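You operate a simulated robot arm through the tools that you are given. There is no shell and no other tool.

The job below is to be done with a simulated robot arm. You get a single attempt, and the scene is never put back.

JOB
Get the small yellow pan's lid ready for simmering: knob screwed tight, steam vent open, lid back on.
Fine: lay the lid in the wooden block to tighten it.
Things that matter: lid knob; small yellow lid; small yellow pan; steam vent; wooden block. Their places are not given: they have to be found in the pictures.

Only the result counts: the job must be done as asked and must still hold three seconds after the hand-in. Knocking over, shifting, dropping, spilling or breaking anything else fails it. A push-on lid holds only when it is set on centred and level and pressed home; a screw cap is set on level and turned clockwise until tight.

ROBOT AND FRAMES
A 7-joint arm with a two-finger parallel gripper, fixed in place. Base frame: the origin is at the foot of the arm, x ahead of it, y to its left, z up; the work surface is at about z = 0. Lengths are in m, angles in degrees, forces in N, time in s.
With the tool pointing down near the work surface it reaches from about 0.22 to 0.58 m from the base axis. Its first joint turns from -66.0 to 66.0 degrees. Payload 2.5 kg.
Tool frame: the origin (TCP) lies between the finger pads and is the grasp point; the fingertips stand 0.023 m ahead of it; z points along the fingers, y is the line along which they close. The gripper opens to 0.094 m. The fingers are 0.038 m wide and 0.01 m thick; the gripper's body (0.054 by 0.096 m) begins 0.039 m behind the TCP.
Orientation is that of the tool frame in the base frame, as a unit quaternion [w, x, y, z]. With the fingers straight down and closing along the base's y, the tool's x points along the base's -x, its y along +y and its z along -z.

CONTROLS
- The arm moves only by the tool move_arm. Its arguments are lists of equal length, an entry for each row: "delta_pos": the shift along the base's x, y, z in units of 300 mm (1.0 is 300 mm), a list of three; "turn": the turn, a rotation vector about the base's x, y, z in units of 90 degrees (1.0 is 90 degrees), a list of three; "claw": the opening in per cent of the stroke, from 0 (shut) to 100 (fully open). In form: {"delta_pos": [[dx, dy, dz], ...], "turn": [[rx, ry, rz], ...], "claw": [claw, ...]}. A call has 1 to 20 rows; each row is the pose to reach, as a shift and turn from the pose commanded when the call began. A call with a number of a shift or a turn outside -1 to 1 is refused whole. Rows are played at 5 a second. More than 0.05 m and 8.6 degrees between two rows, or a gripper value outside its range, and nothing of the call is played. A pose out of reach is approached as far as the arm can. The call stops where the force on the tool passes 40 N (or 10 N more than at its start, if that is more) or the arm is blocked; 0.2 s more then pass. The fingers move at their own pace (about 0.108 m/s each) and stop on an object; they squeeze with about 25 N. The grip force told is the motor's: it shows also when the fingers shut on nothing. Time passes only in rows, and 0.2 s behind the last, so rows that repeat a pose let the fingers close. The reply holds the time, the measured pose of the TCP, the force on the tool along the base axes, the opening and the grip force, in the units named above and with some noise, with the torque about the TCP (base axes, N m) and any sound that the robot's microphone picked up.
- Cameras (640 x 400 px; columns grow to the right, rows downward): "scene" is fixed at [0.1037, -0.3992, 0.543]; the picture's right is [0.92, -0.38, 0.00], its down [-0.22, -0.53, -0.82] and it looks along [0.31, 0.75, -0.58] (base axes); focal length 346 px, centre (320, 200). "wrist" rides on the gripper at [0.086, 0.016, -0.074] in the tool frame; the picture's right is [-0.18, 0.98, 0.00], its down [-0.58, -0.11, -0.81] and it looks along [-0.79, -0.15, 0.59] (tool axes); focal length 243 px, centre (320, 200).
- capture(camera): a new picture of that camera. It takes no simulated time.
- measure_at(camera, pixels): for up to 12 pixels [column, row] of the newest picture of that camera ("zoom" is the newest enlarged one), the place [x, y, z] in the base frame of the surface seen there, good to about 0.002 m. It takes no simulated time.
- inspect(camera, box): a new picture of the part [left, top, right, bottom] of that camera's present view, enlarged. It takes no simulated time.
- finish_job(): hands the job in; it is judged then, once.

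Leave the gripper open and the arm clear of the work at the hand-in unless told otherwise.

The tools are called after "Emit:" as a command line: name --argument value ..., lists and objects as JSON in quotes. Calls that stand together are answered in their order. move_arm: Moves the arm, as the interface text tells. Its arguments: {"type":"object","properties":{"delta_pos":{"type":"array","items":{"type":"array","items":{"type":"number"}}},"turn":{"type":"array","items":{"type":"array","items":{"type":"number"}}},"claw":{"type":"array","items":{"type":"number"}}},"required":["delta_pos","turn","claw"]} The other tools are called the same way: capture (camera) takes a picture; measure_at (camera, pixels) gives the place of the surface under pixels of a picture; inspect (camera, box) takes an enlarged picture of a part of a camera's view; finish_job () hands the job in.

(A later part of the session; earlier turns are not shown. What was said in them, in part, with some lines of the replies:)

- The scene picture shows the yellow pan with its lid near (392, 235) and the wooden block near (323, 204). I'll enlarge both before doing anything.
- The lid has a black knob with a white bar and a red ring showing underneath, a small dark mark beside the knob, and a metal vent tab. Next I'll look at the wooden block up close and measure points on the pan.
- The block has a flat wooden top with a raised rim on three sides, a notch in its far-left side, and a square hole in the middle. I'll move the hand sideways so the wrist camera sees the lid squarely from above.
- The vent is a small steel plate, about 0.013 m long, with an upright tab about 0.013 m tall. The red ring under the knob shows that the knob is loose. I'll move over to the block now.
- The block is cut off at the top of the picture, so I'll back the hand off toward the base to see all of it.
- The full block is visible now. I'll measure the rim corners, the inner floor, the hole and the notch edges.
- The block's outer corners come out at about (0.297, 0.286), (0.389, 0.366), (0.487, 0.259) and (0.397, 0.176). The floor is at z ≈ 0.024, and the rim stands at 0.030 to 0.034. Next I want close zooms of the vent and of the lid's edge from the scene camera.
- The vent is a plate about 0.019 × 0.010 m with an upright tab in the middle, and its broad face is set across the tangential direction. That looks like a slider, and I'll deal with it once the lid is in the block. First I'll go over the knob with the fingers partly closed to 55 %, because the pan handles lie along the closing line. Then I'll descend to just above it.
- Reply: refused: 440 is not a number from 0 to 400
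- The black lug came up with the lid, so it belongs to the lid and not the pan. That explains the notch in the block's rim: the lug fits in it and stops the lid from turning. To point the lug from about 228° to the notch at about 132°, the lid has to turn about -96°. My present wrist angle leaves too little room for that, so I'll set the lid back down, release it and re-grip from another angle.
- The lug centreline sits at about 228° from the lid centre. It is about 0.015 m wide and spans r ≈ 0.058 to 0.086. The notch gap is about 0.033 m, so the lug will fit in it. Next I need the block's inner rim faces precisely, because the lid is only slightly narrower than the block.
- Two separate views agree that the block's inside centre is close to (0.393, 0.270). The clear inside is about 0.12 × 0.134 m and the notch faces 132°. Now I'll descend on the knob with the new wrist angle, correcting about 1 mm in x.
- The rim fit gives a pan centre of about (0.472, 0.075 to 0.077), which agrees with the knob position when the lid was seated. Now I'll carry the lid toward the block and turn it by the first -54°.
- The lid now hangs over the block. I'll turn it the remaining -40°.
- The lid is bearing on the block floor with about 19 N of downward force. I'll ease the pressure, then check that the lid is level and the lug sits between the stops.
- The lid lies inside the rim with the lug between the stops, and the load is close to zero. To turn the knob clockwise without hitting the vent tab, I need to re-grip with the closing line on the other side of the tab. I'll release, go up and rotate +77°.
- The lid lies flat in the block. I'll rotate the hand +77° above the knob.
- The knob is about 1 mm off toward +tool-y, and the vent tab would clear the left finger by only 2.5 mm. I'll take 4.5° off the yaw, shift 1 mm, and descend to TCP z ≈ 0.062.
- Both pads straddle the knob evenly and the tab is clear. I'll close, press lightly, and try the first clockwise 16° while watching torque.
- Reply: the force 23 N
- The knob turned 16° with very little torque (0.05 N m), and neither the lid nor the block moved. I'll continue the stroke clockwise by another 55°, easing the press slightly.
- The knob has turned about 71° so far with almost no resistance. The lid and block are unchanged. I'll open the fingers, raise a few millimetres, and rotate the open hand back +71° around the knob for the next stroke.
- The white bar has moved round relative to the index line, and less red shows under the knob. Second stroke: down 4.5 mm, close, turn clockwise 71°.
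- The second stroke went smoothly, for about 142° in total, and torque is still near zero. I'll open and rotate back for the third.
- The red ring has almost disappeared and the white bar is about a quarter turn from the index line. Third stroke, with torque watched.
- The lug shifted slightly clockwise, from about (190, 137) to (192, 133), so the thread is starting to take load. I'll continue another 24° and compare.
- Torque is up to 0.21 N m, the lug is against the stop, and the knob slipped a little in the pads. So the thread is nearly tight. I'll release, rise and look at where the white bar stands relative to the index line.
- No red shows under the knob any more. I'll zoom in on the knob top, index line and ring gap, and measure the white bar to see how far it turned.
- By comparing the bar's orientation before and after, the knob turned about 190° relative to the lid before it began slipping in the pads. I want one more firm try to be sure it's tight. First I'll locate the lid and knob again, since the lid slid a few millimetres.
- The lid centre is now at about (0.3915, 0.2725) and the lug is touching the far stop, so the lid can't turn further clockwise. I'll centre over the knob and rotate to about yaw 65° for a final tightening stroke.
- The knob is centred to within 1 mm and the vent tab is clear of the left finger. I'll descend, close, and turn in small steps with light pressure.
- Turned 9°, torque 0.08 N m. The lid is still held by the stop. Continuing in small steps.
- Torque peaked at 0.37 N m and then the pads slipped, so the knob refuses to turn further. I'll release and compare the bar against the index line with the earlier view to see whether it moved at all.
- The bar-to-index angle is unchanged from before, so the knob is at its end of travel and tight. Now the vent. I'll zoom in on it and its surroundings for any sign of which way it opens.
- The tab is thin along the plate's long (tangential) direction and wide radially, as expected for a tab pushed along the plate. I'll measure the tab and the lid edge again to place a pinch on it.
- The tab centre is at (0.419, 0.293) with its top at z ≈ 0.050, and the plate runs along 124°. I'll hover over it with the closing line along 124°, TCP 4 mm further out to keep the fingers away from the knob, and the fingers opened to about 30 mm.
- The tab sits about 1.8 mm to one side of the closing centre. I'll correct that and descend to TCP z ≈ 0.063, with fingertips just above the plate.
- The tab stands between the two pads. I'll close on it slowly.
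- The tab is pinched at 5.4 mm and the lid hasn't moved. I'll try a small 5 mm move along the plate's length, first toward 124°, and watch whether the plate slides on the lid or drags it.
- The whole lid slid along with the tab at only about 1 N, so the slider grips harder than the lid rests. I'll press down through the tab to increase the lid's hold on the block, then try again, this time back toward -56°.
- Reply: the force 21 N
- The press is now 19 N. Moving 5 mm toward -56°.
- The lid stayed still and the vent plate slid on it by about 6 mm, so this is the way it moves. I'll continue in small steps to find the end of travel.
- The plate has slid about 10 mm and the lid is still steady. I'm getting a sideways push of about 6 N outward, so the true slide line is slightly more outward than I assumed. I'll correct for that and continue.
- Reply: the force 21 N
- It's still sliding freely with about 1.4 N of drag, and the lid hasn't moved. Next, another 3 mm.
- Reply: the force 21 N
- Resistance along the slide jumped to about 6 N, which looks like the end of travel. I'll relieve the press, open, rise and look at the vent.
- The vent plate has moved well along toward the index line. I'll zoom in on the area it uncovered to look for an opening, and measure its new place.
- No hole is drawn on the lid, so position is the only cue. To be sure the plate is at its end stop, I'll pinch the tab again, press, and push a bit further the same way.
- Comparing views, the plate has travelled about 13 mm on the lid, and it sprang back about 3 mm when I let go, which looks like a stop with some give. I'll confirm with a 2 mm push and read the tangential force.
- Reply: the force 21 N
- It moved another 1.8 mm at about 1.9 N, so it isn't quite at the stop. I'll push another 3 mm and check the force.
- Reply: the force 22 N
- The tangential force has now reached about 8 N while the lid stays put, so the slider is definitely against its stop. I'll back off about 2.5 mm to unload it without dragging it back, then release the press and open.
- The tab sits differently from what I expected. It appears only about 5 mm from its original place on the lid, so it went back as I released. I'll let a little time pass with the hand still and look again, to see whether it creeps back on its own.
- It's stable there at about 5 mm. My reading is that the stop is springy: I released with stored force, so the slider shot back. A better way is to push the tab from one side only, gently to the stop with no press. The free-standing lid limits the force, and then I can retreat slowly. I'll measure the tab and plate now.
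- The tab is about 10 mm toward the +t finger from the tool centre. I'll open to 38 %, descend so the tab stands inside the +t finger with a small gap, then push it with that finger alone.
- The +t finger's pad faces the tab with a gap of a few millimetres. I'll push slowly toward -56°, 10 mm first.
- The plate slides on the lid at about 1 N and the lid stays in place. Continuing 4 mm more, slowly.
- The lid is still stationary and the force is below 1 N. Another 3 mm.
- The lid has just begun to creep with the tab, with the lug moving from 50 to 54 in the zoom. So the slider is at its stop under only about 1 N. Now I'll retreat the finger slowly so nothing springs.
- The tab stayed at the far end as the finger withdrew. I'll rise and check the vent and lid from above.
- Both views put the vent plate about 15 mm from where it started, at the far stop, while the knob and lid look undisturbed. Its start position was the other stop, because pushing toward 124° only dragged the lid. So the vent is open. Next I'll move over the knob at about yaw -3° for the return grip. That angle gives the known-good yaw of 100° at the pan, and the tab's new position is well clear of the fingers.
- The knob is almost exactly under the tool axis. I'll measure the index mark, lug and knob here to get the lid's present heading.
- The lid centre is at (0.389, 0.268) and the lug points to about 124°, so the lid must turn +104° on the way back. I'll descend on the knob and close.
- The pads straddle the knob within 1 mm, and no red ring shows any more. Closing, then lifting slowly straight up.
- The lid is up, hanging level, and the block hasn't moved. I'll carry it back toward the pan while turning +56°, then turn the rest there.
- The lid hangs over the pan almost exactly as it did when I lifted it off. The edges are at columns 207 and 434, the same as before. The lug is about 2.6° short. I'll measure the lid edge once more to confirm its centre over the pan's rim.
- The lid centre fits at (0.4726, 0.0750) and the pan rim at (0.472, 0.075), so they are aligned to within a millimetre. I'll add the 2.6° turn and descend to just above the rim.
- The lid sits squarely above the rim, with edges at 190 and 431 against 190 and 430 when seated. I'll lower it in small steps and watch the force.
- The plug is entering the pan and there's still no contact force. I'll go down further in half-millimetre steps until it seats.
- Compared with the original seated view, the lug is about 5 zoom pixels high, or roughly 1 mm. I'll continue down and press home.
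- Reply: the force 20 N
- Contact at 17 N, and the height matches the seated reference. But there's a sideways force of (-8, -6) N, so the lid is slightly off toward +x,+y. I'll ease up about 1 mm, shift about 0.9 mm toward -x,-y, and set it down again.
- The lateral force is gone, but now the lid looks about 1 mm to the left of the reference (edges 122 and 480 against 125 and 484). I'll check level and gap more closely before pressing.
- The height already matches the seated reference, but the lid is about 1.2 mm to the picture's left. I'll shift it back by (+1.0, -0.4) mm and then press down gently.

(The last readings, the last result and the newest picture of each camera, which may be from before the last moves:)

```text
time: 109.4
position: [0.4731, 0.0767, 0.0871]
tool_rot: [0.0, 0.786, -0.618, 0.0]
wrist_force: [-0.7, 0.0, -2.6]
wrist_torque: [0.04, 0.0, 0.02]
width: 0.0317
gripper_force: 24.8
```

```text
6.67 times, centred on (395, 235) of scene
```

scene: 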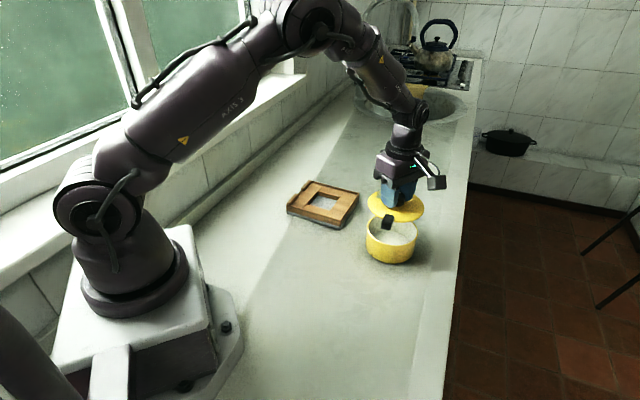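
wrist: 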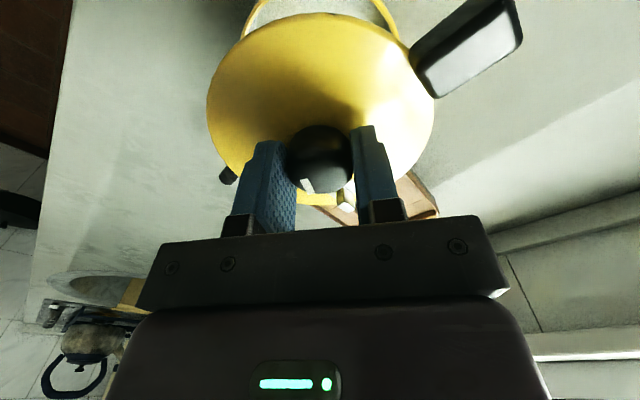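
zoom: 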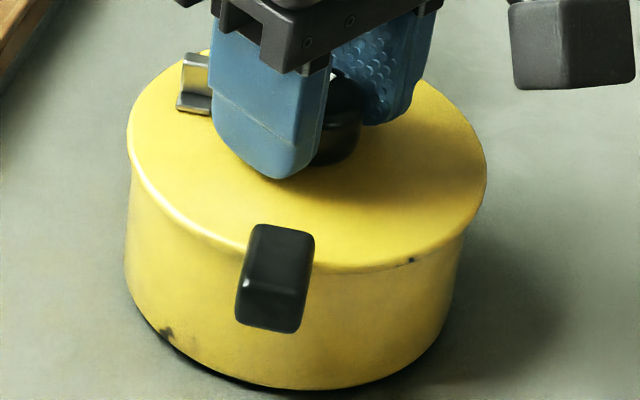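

It's now within about 0.5 mm to the right of the reference. I'll nudge it back half of that and press straight down in small steps.

Emit:
move_arm --delta_pos '[[-0.0013, 0.0006, 0], [-0.0013, 0.0006, -0.002], [-0.0013, 0.0006, -0.004], [-0.0013, 0.0006, -0.006], [-0.0013, 0.0006, -0.006]]' --turn '[[0, 0, 0], [0, 0, 0], [0, 0, 0], [0, 0, 0], [0, 0, 0]]' --claw '[0, 0, 0, 0, 0]'

Emit:
inspect --camera "scene" --box '[362, 225, 424, 268]'

Emit:
inspect --camera "scene" --box '[360, 205, 430, 265]'

```text
time: 110.6
position: [0.4728, 0.0765, 0.0867]
tool_rot: [0.001, 0.786, -0.618, 0.0]
wrist_force: [-4.6, -1.0, 10.9]
wrist_torque: [-0.12, 0.37, 0.05]
width: 0.0324
gripper_force: 25.0
```

```text
9.30 times, centred on (393, 246) of scene
```

zoom: 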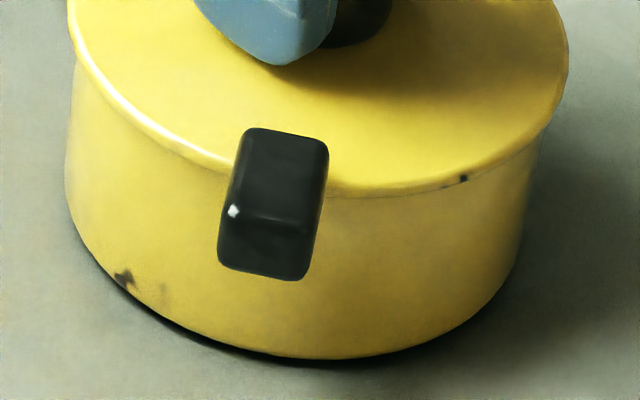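

```text
6.67 times, centred on (395, 235) of scene
```

zoom: 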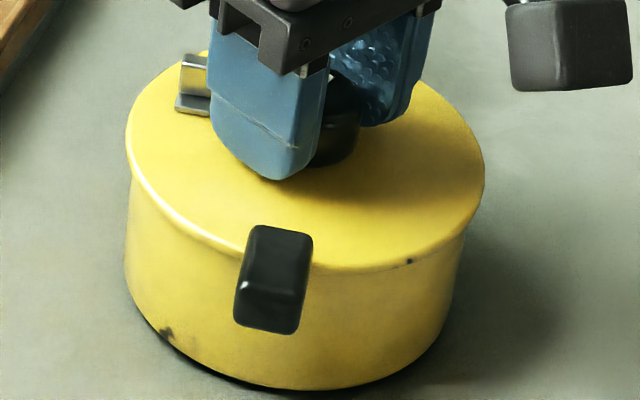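

The lid outline now coincides with the seated reference (edges 68 and 568) at 11 N. I'll press home with more force, staying below the 40 N limit.

Emit:
move_arm --delta_pos '[[0, 0, -0.002], [0, 0, -0.004], [0, 0, -0.005], [0, 0, -0.005]]' --turn '[[0, 0, 0], [0, 0, 0], [0, 0, 0], [0, 0, 0]]' --claw '[0, 0, 0, 0]'

Emit:
inspect --camera "scene" --box '[362, 225, 424, 268]'

```text
time: 111.6
position: [0.4721, 0.0766, 0.0841]
tool_rot: [-0.002, 0.786, -0.619, 0.001]
wrist_force: [-2.0, -0.5, 21.7]
wrist_torque: [-0.15, 0.29, 0.0]
width: 0.0319
gripper_force: 25.0
```

```text
9.30 times, centred on (393, 246) of scene
```

zoom: 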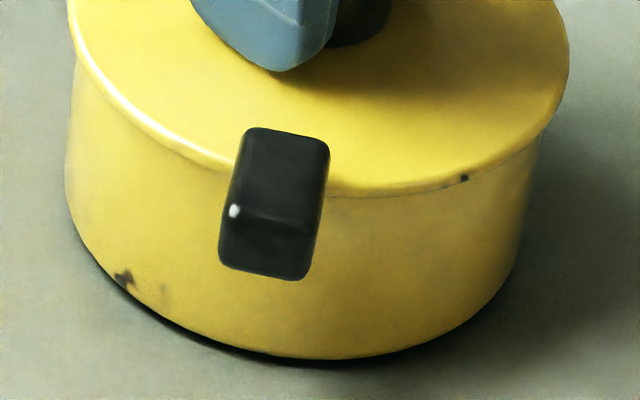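

The pads slid slightly down the knob at 22 N and the lid went no further, so the flange is seated. To press home more firmly, I'll release, rise, close the fingers and push down on the centre of the knob's top.

Emit:
move_arm --delta_pos '[[0, 0, 0.004], [0, 0, 0.007], [0, 0, 0.007], [0, 0, 0.007], [0, 0, 0.007], [0, 0, 0.06], [0, 0, 0.12], [0, 0, 0.15], [0, 0, 0.15]]' --turn '[[0, 0, 0], [0, 0, 0], [0, 0, 0], [0, 0, 0], [0, 0, 0], [0, 0, 0], [0, 0, 0], [0, 0, 0], [0, 0, 0]]' --claw '[0, 0, 37, 46, 55, 55, 55, 55, 55]'

Emit:
inspect --camera "scene" --box '[350, 190, 440, 270]'

Emit:
inspect --camera "wrist" --box '[210, 0, 430, 160]'

```text
time: 113.6
position: [0.4719, 0.0755, 0.1287]
tool_rot: [0.0, 0.785, -0.619, 0.0]
wrist_force: [0.4, 0.3, -0.2]
wrist_torque: [0.03, -0.02, -0.03]
width: 0.0518
gripper_force: 0.1
```

```text
5.00 times, centred on (395, 230) of scene
```

zoom: 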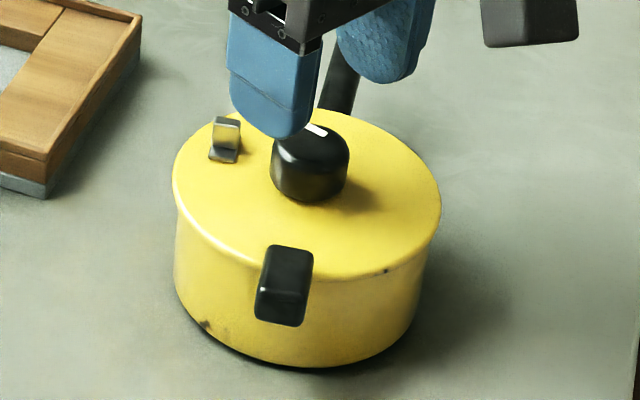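

```text
2.50 times, centred on (320, 80) of wrist
```

zoom: 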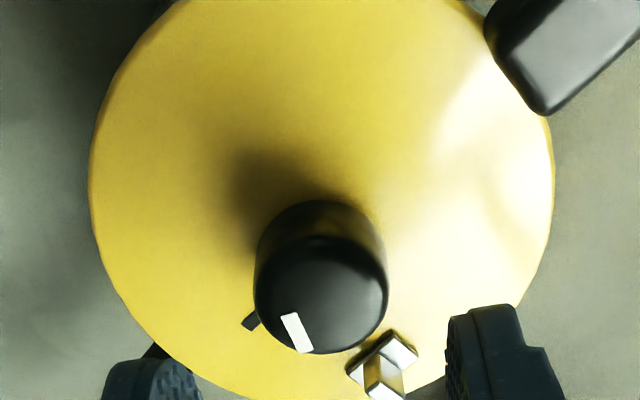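

The lid sits like the original seated view: edges at 172 and 441, against 173 and 442 before. I'll check that the vent slider kept its open position during the carry, by measuring the tab relative to the knob.

Emit:
inspect --camera "wrist" --box '[290, 80, 400, 170]'

Emit:
measure_at --camera "wrist" --pixels '[[346, 148], [348, 152], [342, 142], [350, 130], [305, 110], [343, 110], [325, 130]]'

Emit:
inspect --camera "scene" --box '[370, 205, 405, 235]'

```text
4.44 times, centred on (345, 125) of wrist
```

zoom: 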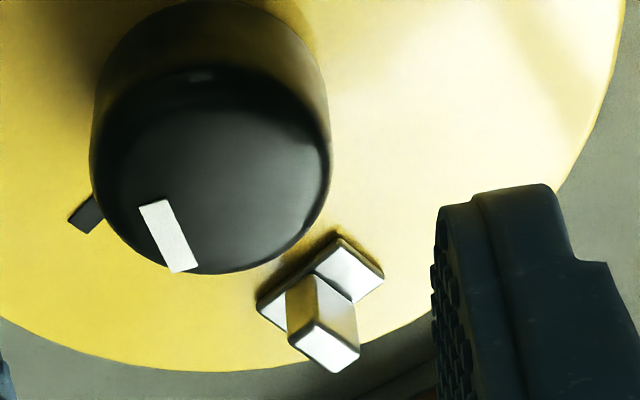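

```text
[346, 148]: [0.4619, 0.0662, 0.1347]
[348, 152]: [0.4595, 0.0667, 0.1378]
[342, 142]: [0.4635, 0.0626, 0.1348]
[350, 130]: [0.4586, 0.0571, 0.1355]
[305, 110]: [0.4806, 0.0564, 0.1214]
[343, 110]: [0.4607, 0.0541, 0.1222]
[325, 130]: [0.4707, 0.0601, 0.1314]
```

```text
13.33 times, centred on (388, 220) of scene
```

zoom: 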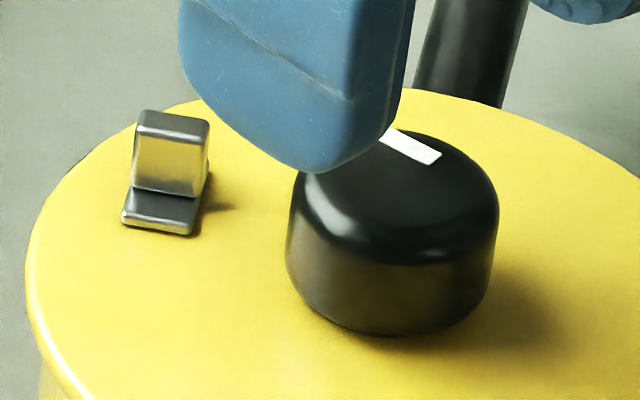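

Those wrist measurements used an old capture, so I'll disregard them. I'll measure on the current zoom.

Emit:
measure_at --camera "zoom" --pixels '[[172, 122], [165, 165], [160, 210], [190, 225], [130, 220], [400, 190], [295, 240], [495, 235], [390, 325], [410, 145]]'

Emit:
inspect --camera "wrist" --box '[290, 80, 400, 170]'

Emit:
measure_at --camera "zoom" --pixels '[[325, 348], [310, 330], [350, 360], [265, 305], [340, 240], [380, 280], [92, 160], [330, 165], [210, 265], [85, 215], [75, 222], [95, 200]]'

```text
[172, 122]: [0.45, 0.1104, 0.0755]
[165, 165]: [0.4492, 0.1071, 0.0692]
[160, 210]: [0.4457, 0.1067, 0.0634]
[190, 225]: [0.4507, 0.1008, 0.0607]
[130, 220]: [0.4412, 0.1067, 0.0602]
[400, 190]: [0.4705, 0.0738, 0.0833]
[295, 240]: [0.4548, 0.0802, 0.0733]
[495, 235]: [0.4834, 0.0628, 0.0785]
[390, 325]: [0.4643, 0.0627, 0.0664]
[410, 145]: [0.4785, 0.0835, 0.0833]
```

```text
4.44 times, centred on (345, 125) of wrist
```

zoom: 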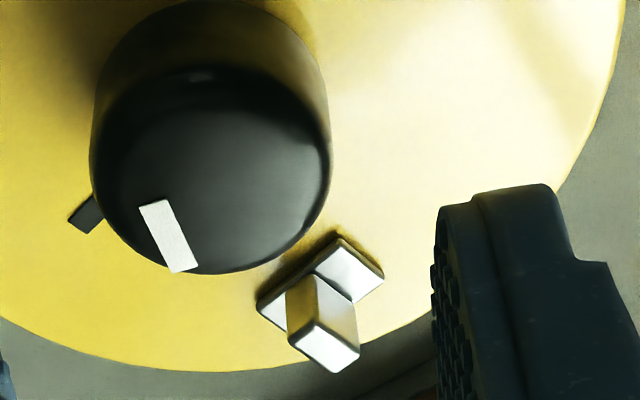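

```text
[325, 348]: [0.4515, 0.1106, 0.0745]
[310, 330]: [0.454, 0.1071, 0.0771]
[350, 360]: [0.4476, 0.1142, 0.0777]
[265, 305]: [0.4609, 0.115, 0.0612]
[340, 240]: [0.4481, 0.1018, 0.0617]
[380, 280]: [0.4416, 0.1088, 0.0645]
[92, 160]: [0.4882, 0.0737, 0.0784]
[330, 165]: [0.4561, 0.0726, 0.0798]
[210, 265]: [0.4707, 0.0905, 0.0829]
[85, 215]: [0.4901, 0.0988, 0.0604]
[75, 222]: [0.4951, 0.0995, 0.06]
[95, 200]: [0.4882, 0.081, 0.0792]
```

The tab is still about 14 mm from its closed position, so the vent stays open. Now I'll close the fingers over the knob's centre and come down to just above its top.

Emit:
move_arm --delta_pos '[[0, 0, 0], [0, 0, 0], [0, 0, 0], [0, 0, 0], [0, 0, -0.03], [0, 0, -0.055], [0, 0, -0.055]]' --turn '[[0, 0, 0], [0, 0, 0], [0, 0, 0], [0, 0, 0], [0, 0, 0], [0, 0, 0], [0, 0, 0]]' --claw '[30, 10, 0, 0, 0, 0, 0]'

Emit:
inspect --camera "scene" --box '[350, 190, 440, 270]'

Emit:
inspect --camera "wrist" --box '[210, 60, 430, 220]'

```text
time: 115.2
position: [0.4703, 0.0766, 0.1128]
tool_rot: [0.0, 0.786, -0.618, 0.0]
wrist_force: [0.2, 0.2, 0.6]
wrist_torque: [0.03, 0.02, 0.01]
width: 0.0003
gripper_force: 25.0
```

```text
5.00 times, centred on (395, 230) of scene
```

zoom: 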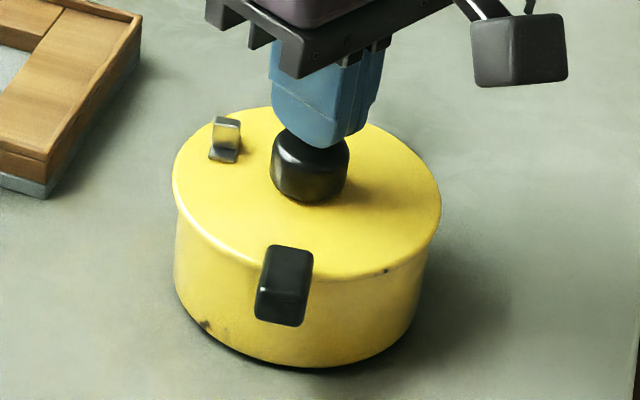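

```text
2.50 times, centred on (320, 140) of wrist
```

zoom: 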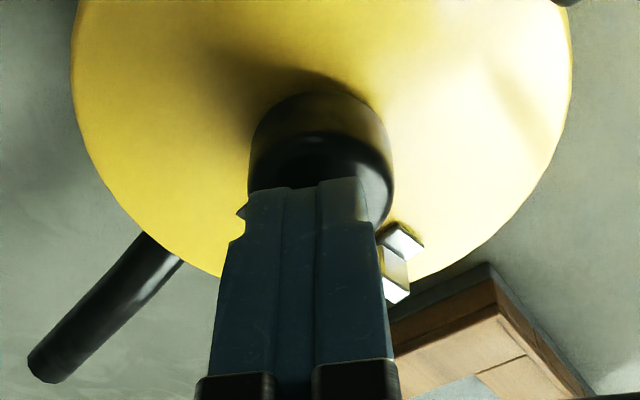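

The closed fingertips are centred over the knob. I'll press down in small steps until the force limit or about 35 N.

Emit:
move_arm --delta_pos '[[0.002, -0.001, -0.008], [0.002, -0.001, -0.014], [0.002, -0.001, -0.017], [0.002, -0.001, -0.019], [0.002, -0.001, -0.021], [0.002, -0.001, -0.023], [0.002, -0.001, -0.025], [0.002, -0.001, -0.025]]' --turn '[[0, 0, 0], [0, 0, 0], [0, 0, 0], [0, 0, 0], [0, 0, 0], [0, 0, 0], [0, 0, 0], [0, 0, 0]]' --claw '[0, 0, 0, 0, 0, 0, 0, 0]'

Emit:
inspect --camera "scene" --box '[350, 190, 440, 270]'

```text
time: 117.0
position: [0.4741, 0.0764, 0.1061]
tool_rot: [-0.001, 0.786, -0.618, 0.0]
wrist_force: [-7.5, -2.8, 24.4]
wrist_torque: [-0.04, 0.23, 0.02]
width: 0.0002
gripper_force: 25.2
```

```text
5.00 times, centred on (395, 230) of scene
```

zoom: 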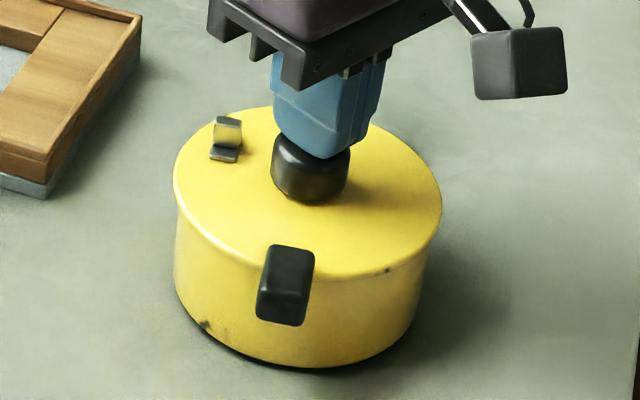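

The press is at 24 N with some sideways force. I'll trim that sideways force and press a little harder.

Emit:
move_arm --delta_pos '[[-0.0015, -0.0005, 0], [-0.0025, -0.001, -0.0015], [-0.0025, -0.001, -0.003], [-0.0025, -0.001, -0.003]]' --turn '[[0, 0, 0], [0, 0, 0], [0, 0, 0], [0, 0, 0]]' --claw '[0, 0, 0, 0]'

Emit:
inspect --camera "scene" --box '[362, 225, 424, 268]'

```text
time: 118.0
position: [0.4737, 0.075, 0.1066]
tool_rot: [-0.003, 0.786, -0.618, 0.002]
wrist_force: [0.3, 0.4, 32.5]
wrist_torque: [0.06, 0.03, 0.02]
width: 0.0
gripper_force: 24.8
```

```text
9.30 times, centred on (393, 246) of scene
```

zoom: 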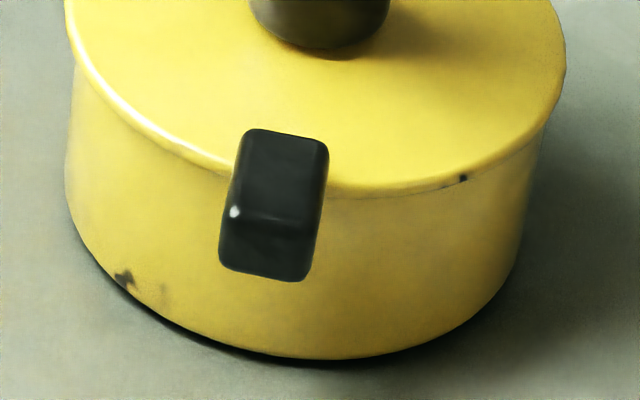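

A straight 32.5 N press was applied. The lid is at its seated height and outline, and the pan hasn't moved. I'll rise slowly, then open and back away.

Emit:
move_arm --delta_pos '[[0, 0, 0.004], [0, 0, 0.01], [0, 0, 0.03], [0, 0, 0.1], [0, 0, 0.2], [0, 0, 0.32], [0, 0, 0.4], [0, 0, 0.4]]' --turn '[[0, 0, 0], [0, 0, 0], [0, 0, 0], [0, 0, 0], [0, 0, 0], [0, 0, 0], [0, 0, 0], [0, 0, 0]]' --claw '[0, 0, 0, 0, 30, 60, 100, 100]'

Emit:
capture --camera "scene"

Emit:
inspect --camera "scene" --box '[350, 190, 440, 270]'

Emit:
inspect --camera "wrist" --box '[230, 0, 410, 130]'

```text
time: 119.8
position: [0.4741, 0.0751, 0.2249]
tool_rot: [0.0, 0.786, -0.618, -0.001]
wrist_force: [0.7, 0.0, -0.1]
wrist_torque: [0.05, -0.01, 0.01]
width: 0.0939
gripper_force: 0.0
```

```text
taken
```

scene: 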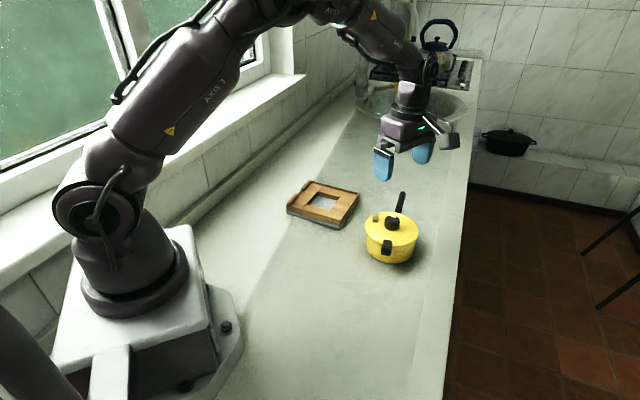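

```text
5.00 times, centred on (395, 230) of scene
```

zoom: 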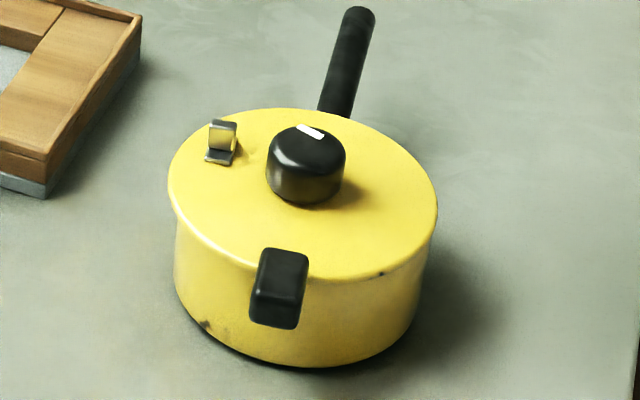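

```text
3.08 times, centred on (320, 65) of wrist
```

zoom: 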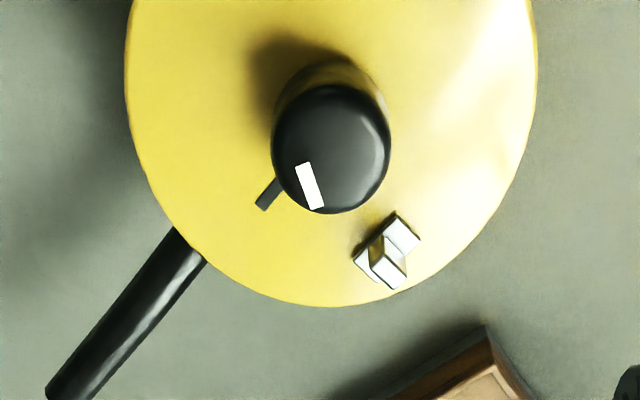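

After letting go, the lid outline is now about 5 zoom pixels left and slightly lower than the reference (edges 168 and 437). It may have shifted a millimetre or two as I lifted off. I'll look closely at the rim gap and measure the lid again.

Emit:
inspect --camera "scene" --box '[362, 225, 424, 268]'

Emit:
inspect --camera "scene" --box '[360, 205, 430, 265]'

Emit:
capture --camera "wrist"

Emit:
measure_at --camera "zoom" --pixels '[[125, 125], [140, 180], [170, 215], [215, 245], [330, 268], [400, 258], [450, 230], [475, 190], [472, 150], [420, 90], [300, 45], [180, 60]]'

```text
9.30 times, centred on (393, 246) of scene
```

zoom: 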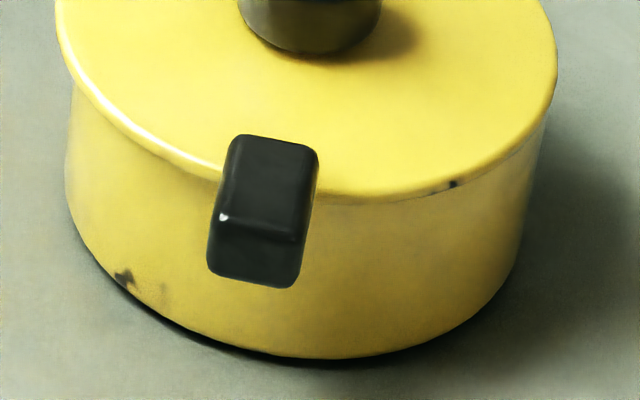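

```text
6.67 times, centred on (395, 235) of scene
```

zoom: 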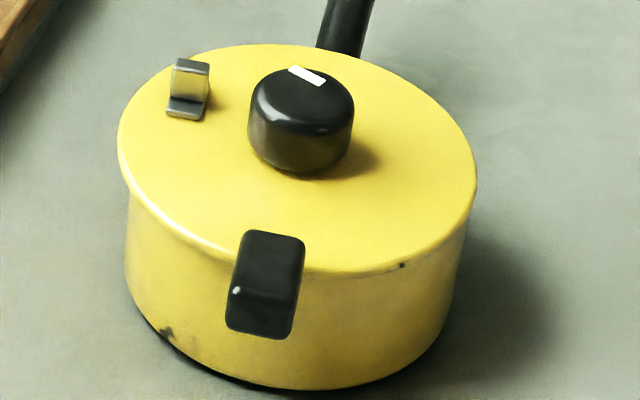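

```text
taken
```

wrist: 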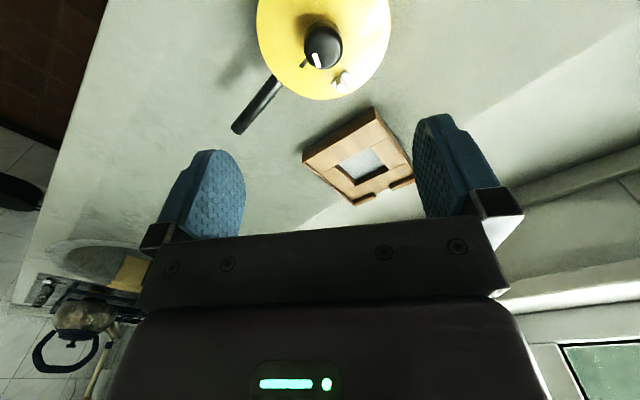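

```text
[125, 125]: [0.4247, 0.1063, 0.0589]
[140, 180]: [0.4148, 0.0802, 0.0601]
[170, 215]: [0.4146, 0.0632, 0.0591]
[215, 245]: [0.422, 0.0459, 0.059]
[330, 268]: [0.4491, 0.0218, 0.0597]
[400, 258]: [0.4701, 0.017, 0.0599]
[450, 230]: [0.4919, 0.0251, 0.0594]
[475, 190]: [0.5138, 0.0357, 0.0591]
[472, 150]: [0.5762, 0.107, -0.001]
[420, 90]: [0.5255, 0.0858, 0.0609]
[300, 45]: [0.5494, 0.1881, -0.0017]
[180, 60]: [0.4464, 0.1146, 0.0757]
```

The lid is level (edge z 0.059 to 0.060), but lifting off dragged it about 3 mm toward (-x, -y). I'll re-centre it by gripping the knob without vertical load, shifting it back, and releasing unloaded. First, hover over the knob again to align.

Emit:
move_arm --delta_pos '[[0, 0, -0.08], [0, 0, -0.16], [0, 0, -0.24], [-0.007, -0.005, -0.32], [-0.007, -0.005, -0.32]]' --turn '[[0, 0, 0], [0, 0, 0], [0, 0, 0], [0, 0, 0], [0, 0, 0]]' --claw '[55, 55, 55, 55, 55]'

Emit:
inspect --camera "wrist" --box '[240, 60, 400, 180]'

Emit:
inspect --camera "wrist" --box '[200, 0, 440, 160]'

```text
time: 121.0
position: [0.4712, 0.0748, 0.1281]
tool_rot: [0.0, 0.786, -0.618, 0.001]
wrist_force: [-0.2, 0.5, 0.1]
wrist_torque: [0.03, 0.03, 0.03]
width: 0.0515
gripper_force: 0.1
```

```text
3.33 times, centred on (320, 120) of wrist
```

zoom: 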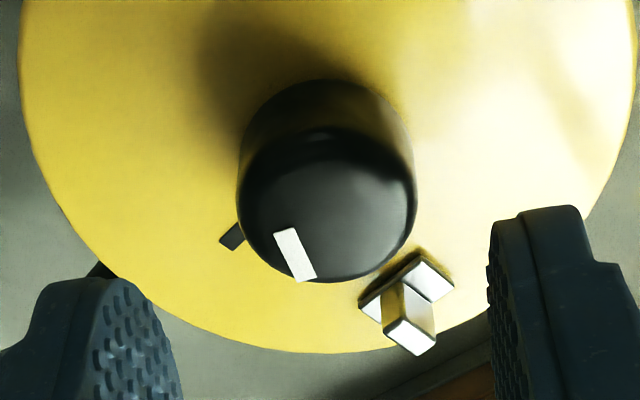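

```text
2.50 times, centred on (320, 80) of wrist
```

zoom: 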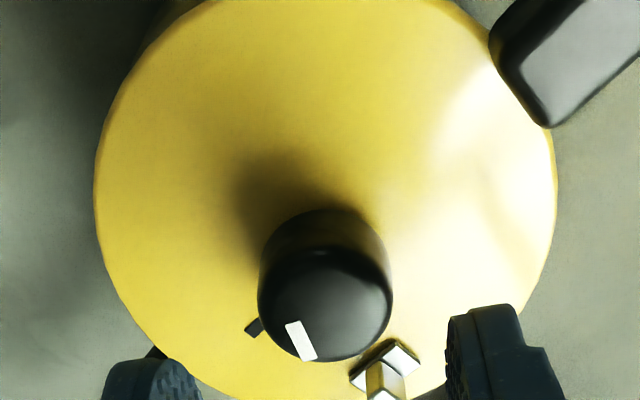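

The knob is about 1 mm to the tool's +y side. I'll descend centred on it and grip at normal height, with no vertical load.

Emit:
move_arm --delta_pos '[[-0.0035, -0.0009, -0.05], [-0.0035, -0.0009, -0.09], [-0.0035, -0.0009, -0.12], [-0.0035, -0.0009, -0.132], [-0.0035, -0.0009, -0.132]]' --turn '[[0, 0, 0], [0, 0, 0], [0, 0, 0], [0, 0, 0], [0, 0, 0]]' --claw '[55, 55, 55, 55, 55]'

Emit:
inspect --camera "wrist" --box '[240, 100, 400, 220]'

```text
time: 122.2
position: [0.4701, 0.0742, 0.088]
tool_rot: [0.0, 0.786, -0.619, 0.0]
wrist_force: [-0.1, 0.4, -0.2]
wrist_torque: [0.0, 0.02, -0.01]
width: 0.0516
gripper_force: 0.0
```

```text
3.33 times, centred on (320, 160) of wrist
```

zoom: 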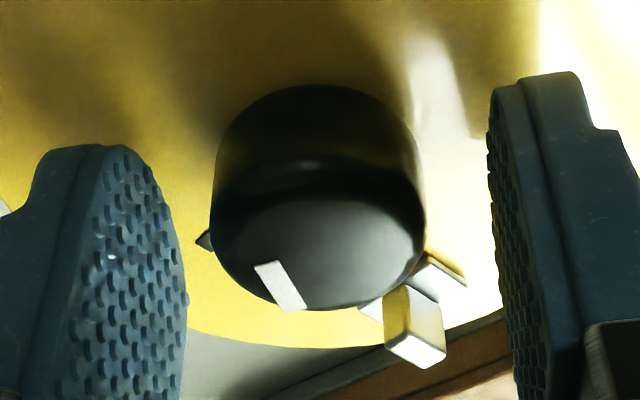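

The knob is centred. I'll close, lift the lid about 1 mm off the rim, and shift it by (+3.2, +0.6) mm.

Emit:
move_arm --delta_pos '[[0, 0, 0], [0, 0, 0], [0, 0, 0], [0, 0, 0], [0, 0, 0], [0, 0, 0]]' --turn '[[0, 0, 0], [0, 0, 0], [0, 0, 0], [0, 0, 0], [0, 0, 0], [0, 0, 0]]' --claw '[44, 38, 34, 30, 10, 0]'

Emit:
move_arm --delta_pos '[[0, 0, 0.002], [0, 0, 0.004], [0.004, 0.0007, 0.004], [0.008, 0.0014, 0.004], [0.0107, 0.002, 0.004], [0.0107, 0.002, 0.004]]' --turn '[[0, 0, 0], [0, 0, 0], [0, 0, 0], [0, 0, 0], [0, 0, 0], [0, 0, 0]]' --claw '[0, 0, 0, 0, 0, 0]'

Emit:
inspect --camera "scene" --box '[362, 225, 424, 268]'

Emit:
inspect --camera "scene" --box '[360, 205, 430, 265]'

```text
time: 123.6
position: [0.47, 0.0738, 0.0887]
tool_rot: [0.0, 0.786, -0.618, 0.0]
wrist_force: [3.3, 1.7, 0.6]
wrist_torque: [-0.02, -0.06, 0.02]
width: 0.0316
gripper_force: 24.7
```

```text
time: 125.0
position: [0.4718, 0.0759, 0.0901]
tool_rot: [0.0, 0.786, -0.618, 0.0]
wrist_force: [0.1, -1.2, 0.3]
wrist_torque: [0.02, -0.02, -0.05]
width: 0.032
gripper_force: 25.0
```

```text
9.30 times, centred on (393, 246) of scene
```

zoom: 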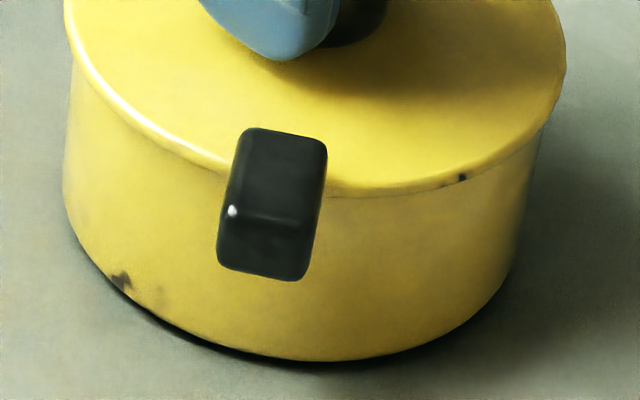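

```text
6.67 times, centred on (395, 235) of scene
```

zoom: 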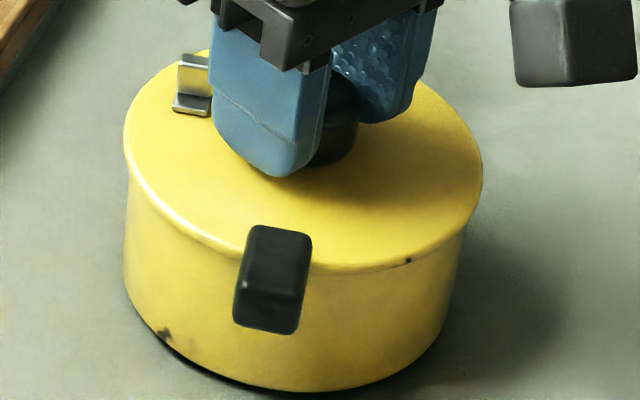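

The lid outline is back near the reference (66 and 566), but the pan itself appears to have crept about 1 mm, and the force reading shows the lid isn't hanging free. I'll zoom right in on the rim and measure before doing anything else.

Emit:
inspect --camera "scene" --box '[366, 238, 396, 262]'

Emit:
inspect --camera "scene" --box '[396, 225, 426, 249]'

Emit:
inspect --camera "wrist" --box '[190, 0, 450, 200]'

```text
16.00 times, centred on (381, 250) of scene
```

zoom: 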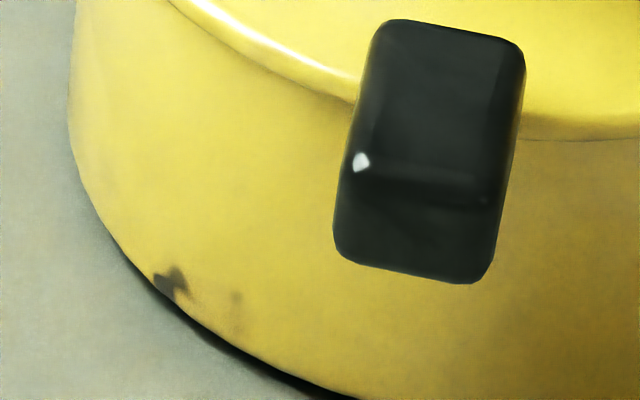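

```text
16.00 times, centred on (411, 237) of scene
```

zoom: 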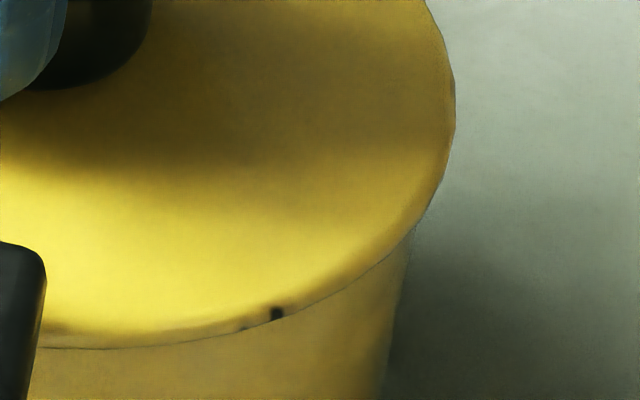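

```text
2.00 times, centred on (320, 100) of wrist
```

zoom: 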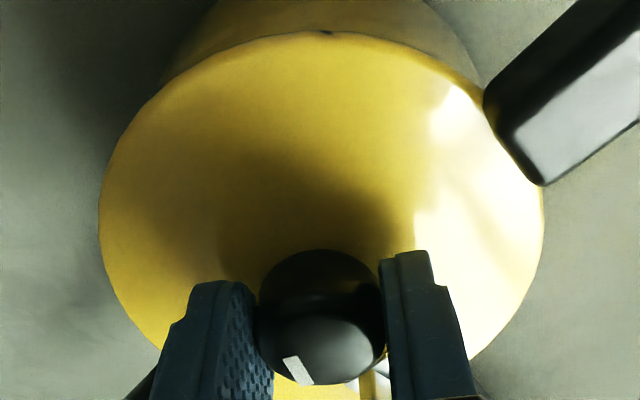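

The lid sits flush on the rim all round. I'll compare the pan's own position with the earliest pictures, using the same box as before.

Emit:
inspect --camera "scene" --box '[350, 180, 440, 270]'

Emit:
inspect --camera "scene" --box '[390, 185, 414, 201]'

```text
4.44 times, centred on (395, 225) of scene
```

zoom: 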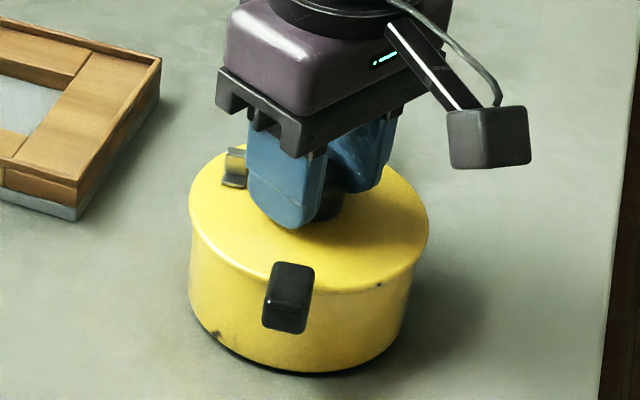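

```text
16.00 times, centred on (402, 193) of scene
```

zoom: 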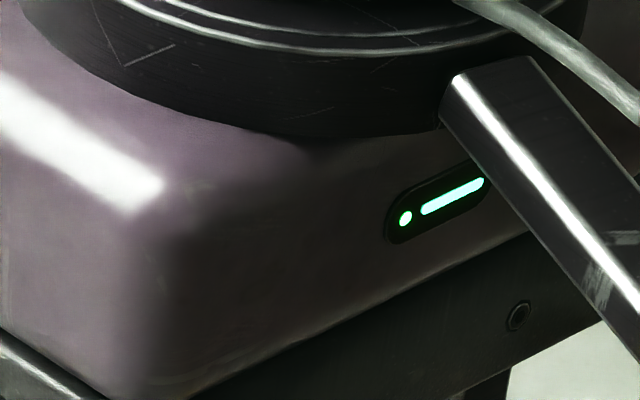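

The pan has crept under 2 mm and the lid sits within about 1 mm of the pan's centre. I'll lower the 1.2 mm I had raised, check the contact force, and then release without load.

Emit:
move_arm --delta_pos '[[0, 0, -0.002], [0, 0, -0.004], [0, 0, -0.004]]' --turn '[[0, 0, 0], [0, 0, 0], [0, 0, 0]]' --claw '[0, 0, 0]'

Emit:
inspect --camera "scene" --box '[362, 225, 424, 268]'

```text
time: 125.8
position: [0.4726, 0.0736, 0.089]
tool_rot: [0.0, 0.786, -0.619, -0.001]
wrist_force: [0.2, 0.8, 0.6]
wrist_torque: [0.03, 0.04, -0.01]
width: 0.0319
gripper_force: 25.2
```

```text
9.30 times, centred on (393, 246) of scene
```

zoom: 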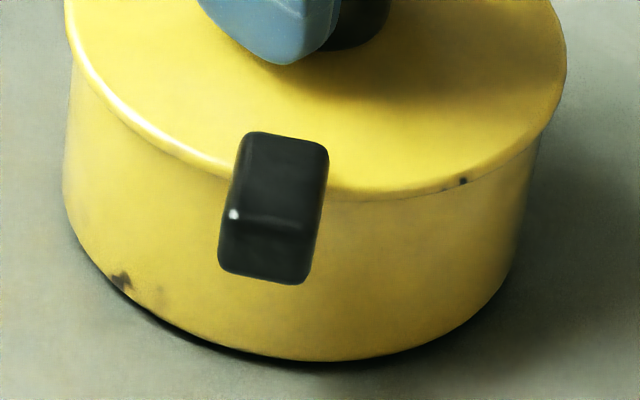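

The lid came down 0.7 mm and the contact force is near zero. I'll do a gentle gripped press to make sure it is fully home, reading forces.

Emit:
move_arm --delta_pos '[[0, 0, -0.002], [0, 0, -0.004], [0, 0, -0.004]]' --turn '[[0, 0, 0], [0, 0, 0], [0, 0, 0]]' --claw '[0, 0, 0]'

Emit:
inspect --camera "scene" --box '[362, 225, 424, 268]'

```text
time: 126.6
position: [0.4727, 0.0746, 0.0882]
tool_rot: [-0.001, 0.786, -0.618, 0.001]
wrist_force: [-6.4, -2.0, 17.4]
wrist_torque: [0.0, 0.12, 0.03]
width: 0.0319
gripper_force: 25.8
```

```text
9.30 times, centred on (393, 246) of scene
```

zoom: 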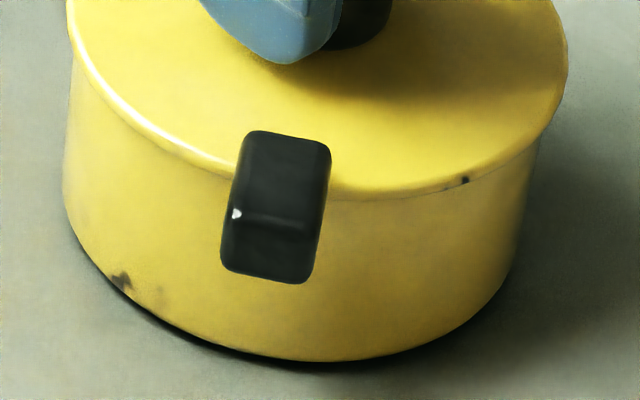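

At 17 N there's no further descent, so the lid is home. I'll unload back to zero force, then open the fingers gently and rise.

Emit:
move_arm --delta_pos '[[0, 0, 0.0015], [0, 0, 0.003], [0, 0, 0.004], [0, 0, 0.004]]' --turn '[[0, 0, 0], [0, 0, 0], [0, 0, 0], [0, 0, 0]]' --claw '[0, 0, 0, 0]'

Emit:
inspect --camera "scene" --box '[362, 225, 424, 268]'

```text
time: 127.6
position: [0.4725, 0.0745, 0.0885]
tool_rot: [-0.001, 0.786, -0.618, 0.001]
wrist_force: [3.8, -1.4, 8.6]
wrist_torque: [-0.06, -0.2, 0.01]
width: 0.0321
gripper_force: 25.5
```

```text
9.30 times, centred on (393, 246) of scene
```

zoom: 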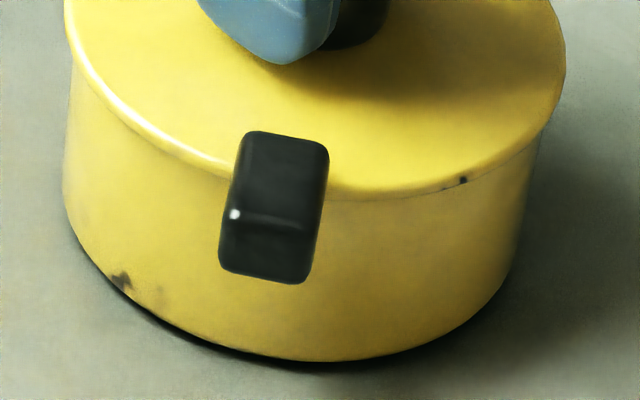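

There's still 8.6 N down and 3.8 N sideways stored. I'll unload both before opening.

Emit:
move_arm --delta_pos '[[0.0006, 0, 0.001], [0.0012, -0.0003, 0.0022], [0.0012, -0.0003, 0.0022]]' --turn '[[0, 0, 0], [0, 0, 0], [0, 0, 0]]' --claw '[0, 0, 0]'

```text
time: 128.4
position: [0.4722, 0.0753, 0.0879]
tool_rot: [0.0, 0.786, -0.619, 0.0]
wrist_force: [0.2, -0.4, 1.0]
wrist_torque: [0.05, -0.14, 0.0]
width: 0.0322
gripper_force: 25.1
```

The load is now essentially zero, (0.2, -0.4, 1.0) N. I'll open the fingers and rise straight up.

Emit:
move_arm --delta_pos '[[0, 0, 0], [0, 0, 0], [0, 0, 0], [0, 0, 0.03], [0, 0, 0.09], [0, 0, 0.18], [0, 0, 0.3], [0, 0, 0.4], [0, 0, 0.4]]' --turn '[[0, 0, 0], [0, 0, 0], [0, 0, 0], [0, 0, 0], [0, 0, 0], [0, 0, 0], [0, 0, 0], [0, 0, 0], [0, 0, 0]]' --claw '[37, 46, 55, 55, 55, 55, 80, 100, 100]'

Emit:
inspect --camera "scene" --box '[362, 225, 424, 268]'

Emit:
inspect --camera "scene" --box '[360, 205, 430, 265]'

Emit:
measure_at --camera "zoom" --pixels '[[130, 125], [145, 180], [175, 213], [220, 243], [333, 266], [405, 255], [455, 227], [478, 190], [425, 90], [350, 55], [280, 47], [190, 63]]'

Emit:
inspect --camera "wrist" --box '[230, 0, 410, 130]'

```text
time: 130.4
position: [0.4725, 0.075, 0.2112]
tool_rot: [0.0, 0.786, -0.618, 0.0]
wrist_force: [0.6, 1.0, 0.1]
wrist_torque: [0.0, 0.03, -0.03]
width: 0.0939
gripper_force: 0.0
```

```text
9.30 times, centred on (393, 246) of scene
```

zoom: 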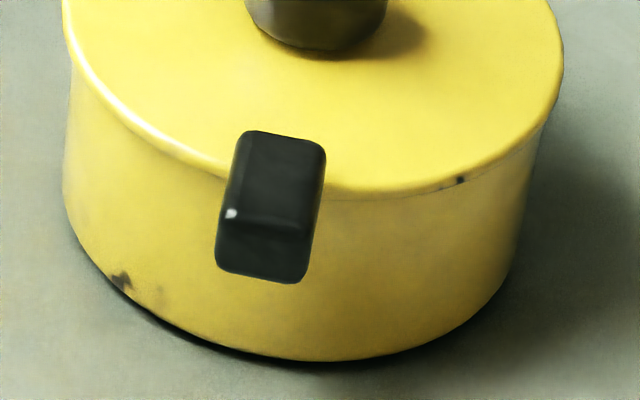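

```text
6.67 times, centred on (395, 235) of scene
```

zoom: 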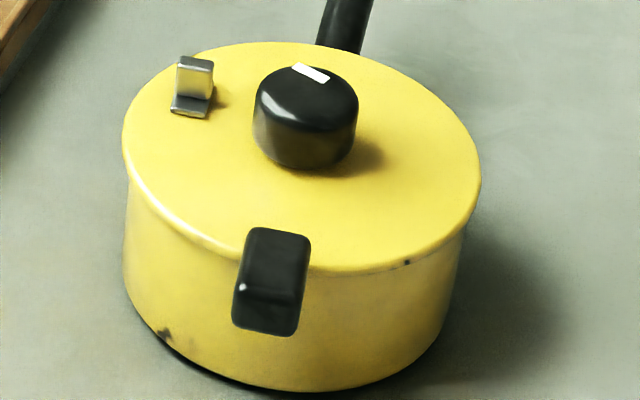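

```text
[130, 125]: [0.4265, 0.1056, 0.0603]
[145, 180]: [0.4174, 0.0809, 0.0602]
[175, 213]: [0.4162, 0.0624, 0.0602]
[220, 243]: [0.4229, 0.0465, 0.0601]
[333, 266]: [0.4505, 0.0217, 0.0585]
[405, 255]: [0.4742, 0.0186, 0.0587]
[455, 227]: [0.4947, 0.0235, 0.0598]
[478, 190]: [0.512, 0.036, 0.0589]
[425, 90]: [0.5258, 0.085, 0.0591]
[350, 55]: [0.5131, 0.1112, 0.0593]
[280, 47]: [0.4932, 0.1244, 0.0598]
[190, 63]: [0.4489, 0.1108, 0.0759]
```

```text
3.08 times, centred on (320, 65) of wrist
```

zoom: 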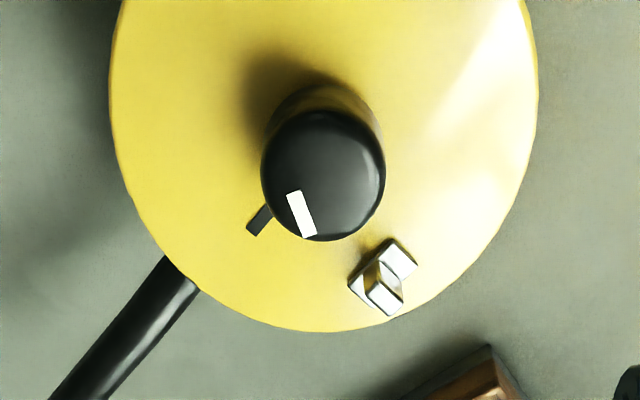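

The lid's edge points fit a circle centred at (0.4715, 0.0735) with all heights between 0.0585 and 0.060, so it's level. I'll measure the pan wall the same way now for a direct comparison of centres.

Emit:
inspect --camera "scene" --box '[360, 215, 430, 275]'

Emit:
measure_at --camera "zoom" --pixels '[[126, 180], [135, 215], [160, 240], [190, 262], [215, 275], [320, 300], [350, 298], [380, 290], [410, 278], [435, 255], [450, 230], [457, 200]]'

```text
6.67 times, centred on (395, 245) of scene
```

zoom: 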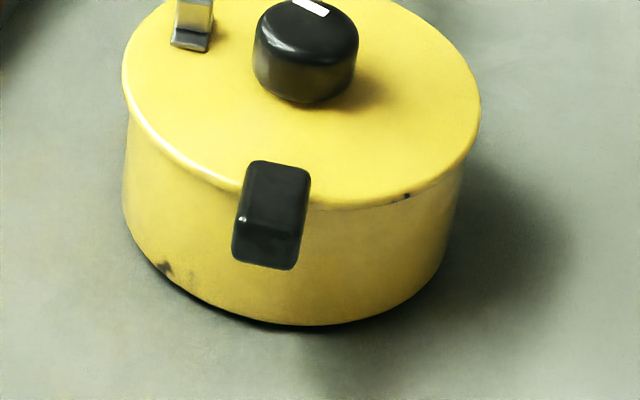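

```text
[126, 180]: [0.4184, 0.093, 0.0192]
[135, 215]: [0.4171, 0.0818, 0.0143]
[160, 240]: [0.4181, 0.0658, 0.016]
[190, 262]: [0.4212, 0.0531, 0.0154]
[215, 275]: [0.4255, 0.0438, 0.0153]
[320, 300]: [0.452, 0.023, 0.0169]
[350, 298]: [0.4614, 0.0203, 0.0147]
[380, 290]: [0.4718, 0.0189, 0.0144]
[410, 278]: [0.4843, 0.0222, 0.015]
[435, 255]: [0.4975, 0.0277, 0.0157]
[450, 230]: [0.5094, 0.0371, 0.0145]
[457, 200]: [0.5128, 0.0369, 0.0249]
```

The pan wall fits a centre near (0.4705, 0.0735) and the lid (0.4715, 0.0735), about 1 mm apart. The vent tab is still about 14 mm open and no red shows under the knob. I'll move the arm clear and take a last look.

Emit:
move_arm --delta_pos '[[0, 0, 0.1], [-0.05, -0.08, 0.15], [-0.1, -0.18, 0.17], [-0.15, -0.3, 0.17], [-0.2, -0.4, 0.17], [-0.2, -0.4, 0.17], [-0.2, -0.4, 0.17]]' --turn '[[0, 0, 0], [0, 0, -0.08], [0, 0, -0.16], [0, 0, -0.24], [0, 0, -0.32], [0, 0, -0.32], [0, 0, -0.32]]' --claw '[100, 100, 100, 100, 100, 100, 100]'

Emit:
capture --camera "scene"

Emit:
inspect --camera "scene" --box '[280, 170, 440, 275]'

Emit:
inspect --camera "scene" --box '[365, 205, 410, 240]'

```text
time: 132.0
position: [0.4125, -0.0442, 0.2613]
tool_rot: [0.0, -0.607, 0.795, 0.0]
wrist_force: [0.5, -0.5, 0.3]
wrist_torque: [-0.01, 0.0, -0.01]
width: 0.0939
gripper_force: 0.0
```

```text
taken
```

scene: 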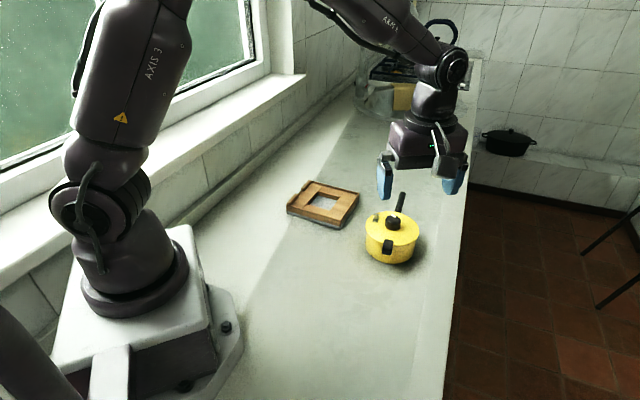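

```text
3.81 times, centred on (360, 222) of scene
```

zoom: 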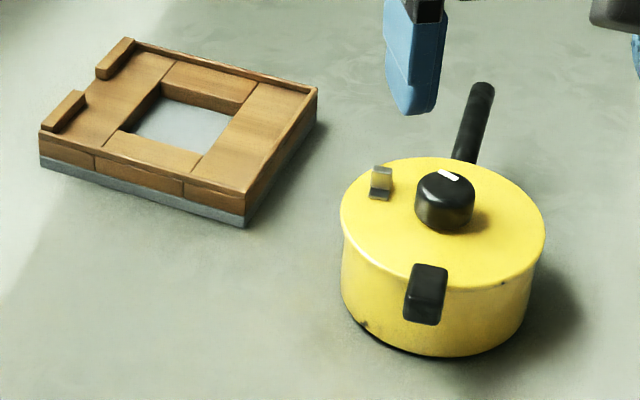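

```text
11.43 times, centred on (388, 222) of scene
```

zoom: 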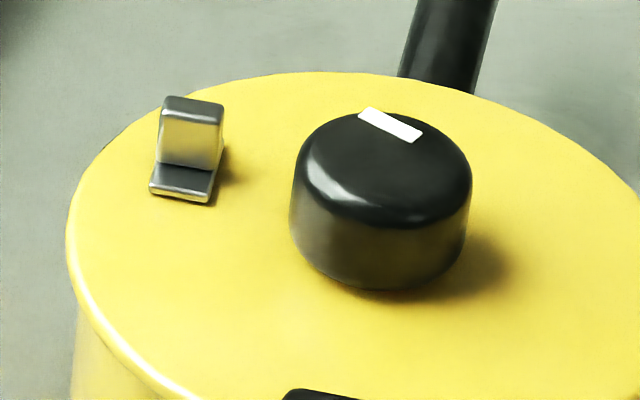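

Final checks:
- **Lid:** level and on the pan, centred to about 1 mm, with the lug opposite the handle as before.
- **Knob:** no red ring showing, and it wouldn't turn further at 0.37 N m.
- **Vent:** slid about 15 mm to its far stop and still there.
- **Surroundings:** the block hasn't moved, and the pan crept under 2 mm. The gripper is open and the arm is clear.

I'll hand the job in now.

Emit:
finish_job

```text
The job is handed in.
```

I handed the job in: the knob is tight, the vent is slid open, and the lid is back on the small yellow pan. The hand-in gave no verdict, so this is what I measured myself.

- **Knob:** I tightened it in the wooden block, about half a turn clockwise (roughly 190°). At 0.37 N m the fingers slipped and it would not turn further. The red ring under it no longer shows.
- **Steam vent:** the slider is about 15 mm from where it started, against its far stop. No hole is visible on the lid, so I took this end as open. It started at one stop and only slides the other way.
- **Lid:** it sits level on the pan, about 1 mm off centre, and is turned about 2° from its original heading. I pressed it down with up to 32 N. Lifting off then dragged it about 3 mm, so I re-centred it and pressed again at 17 N, and it went no lower.
- **Pan and block:** the pan crept just under 2 mm while I re-centred the lid. The block did not visibly move.

The gripper is open and the arm is clear of the work.
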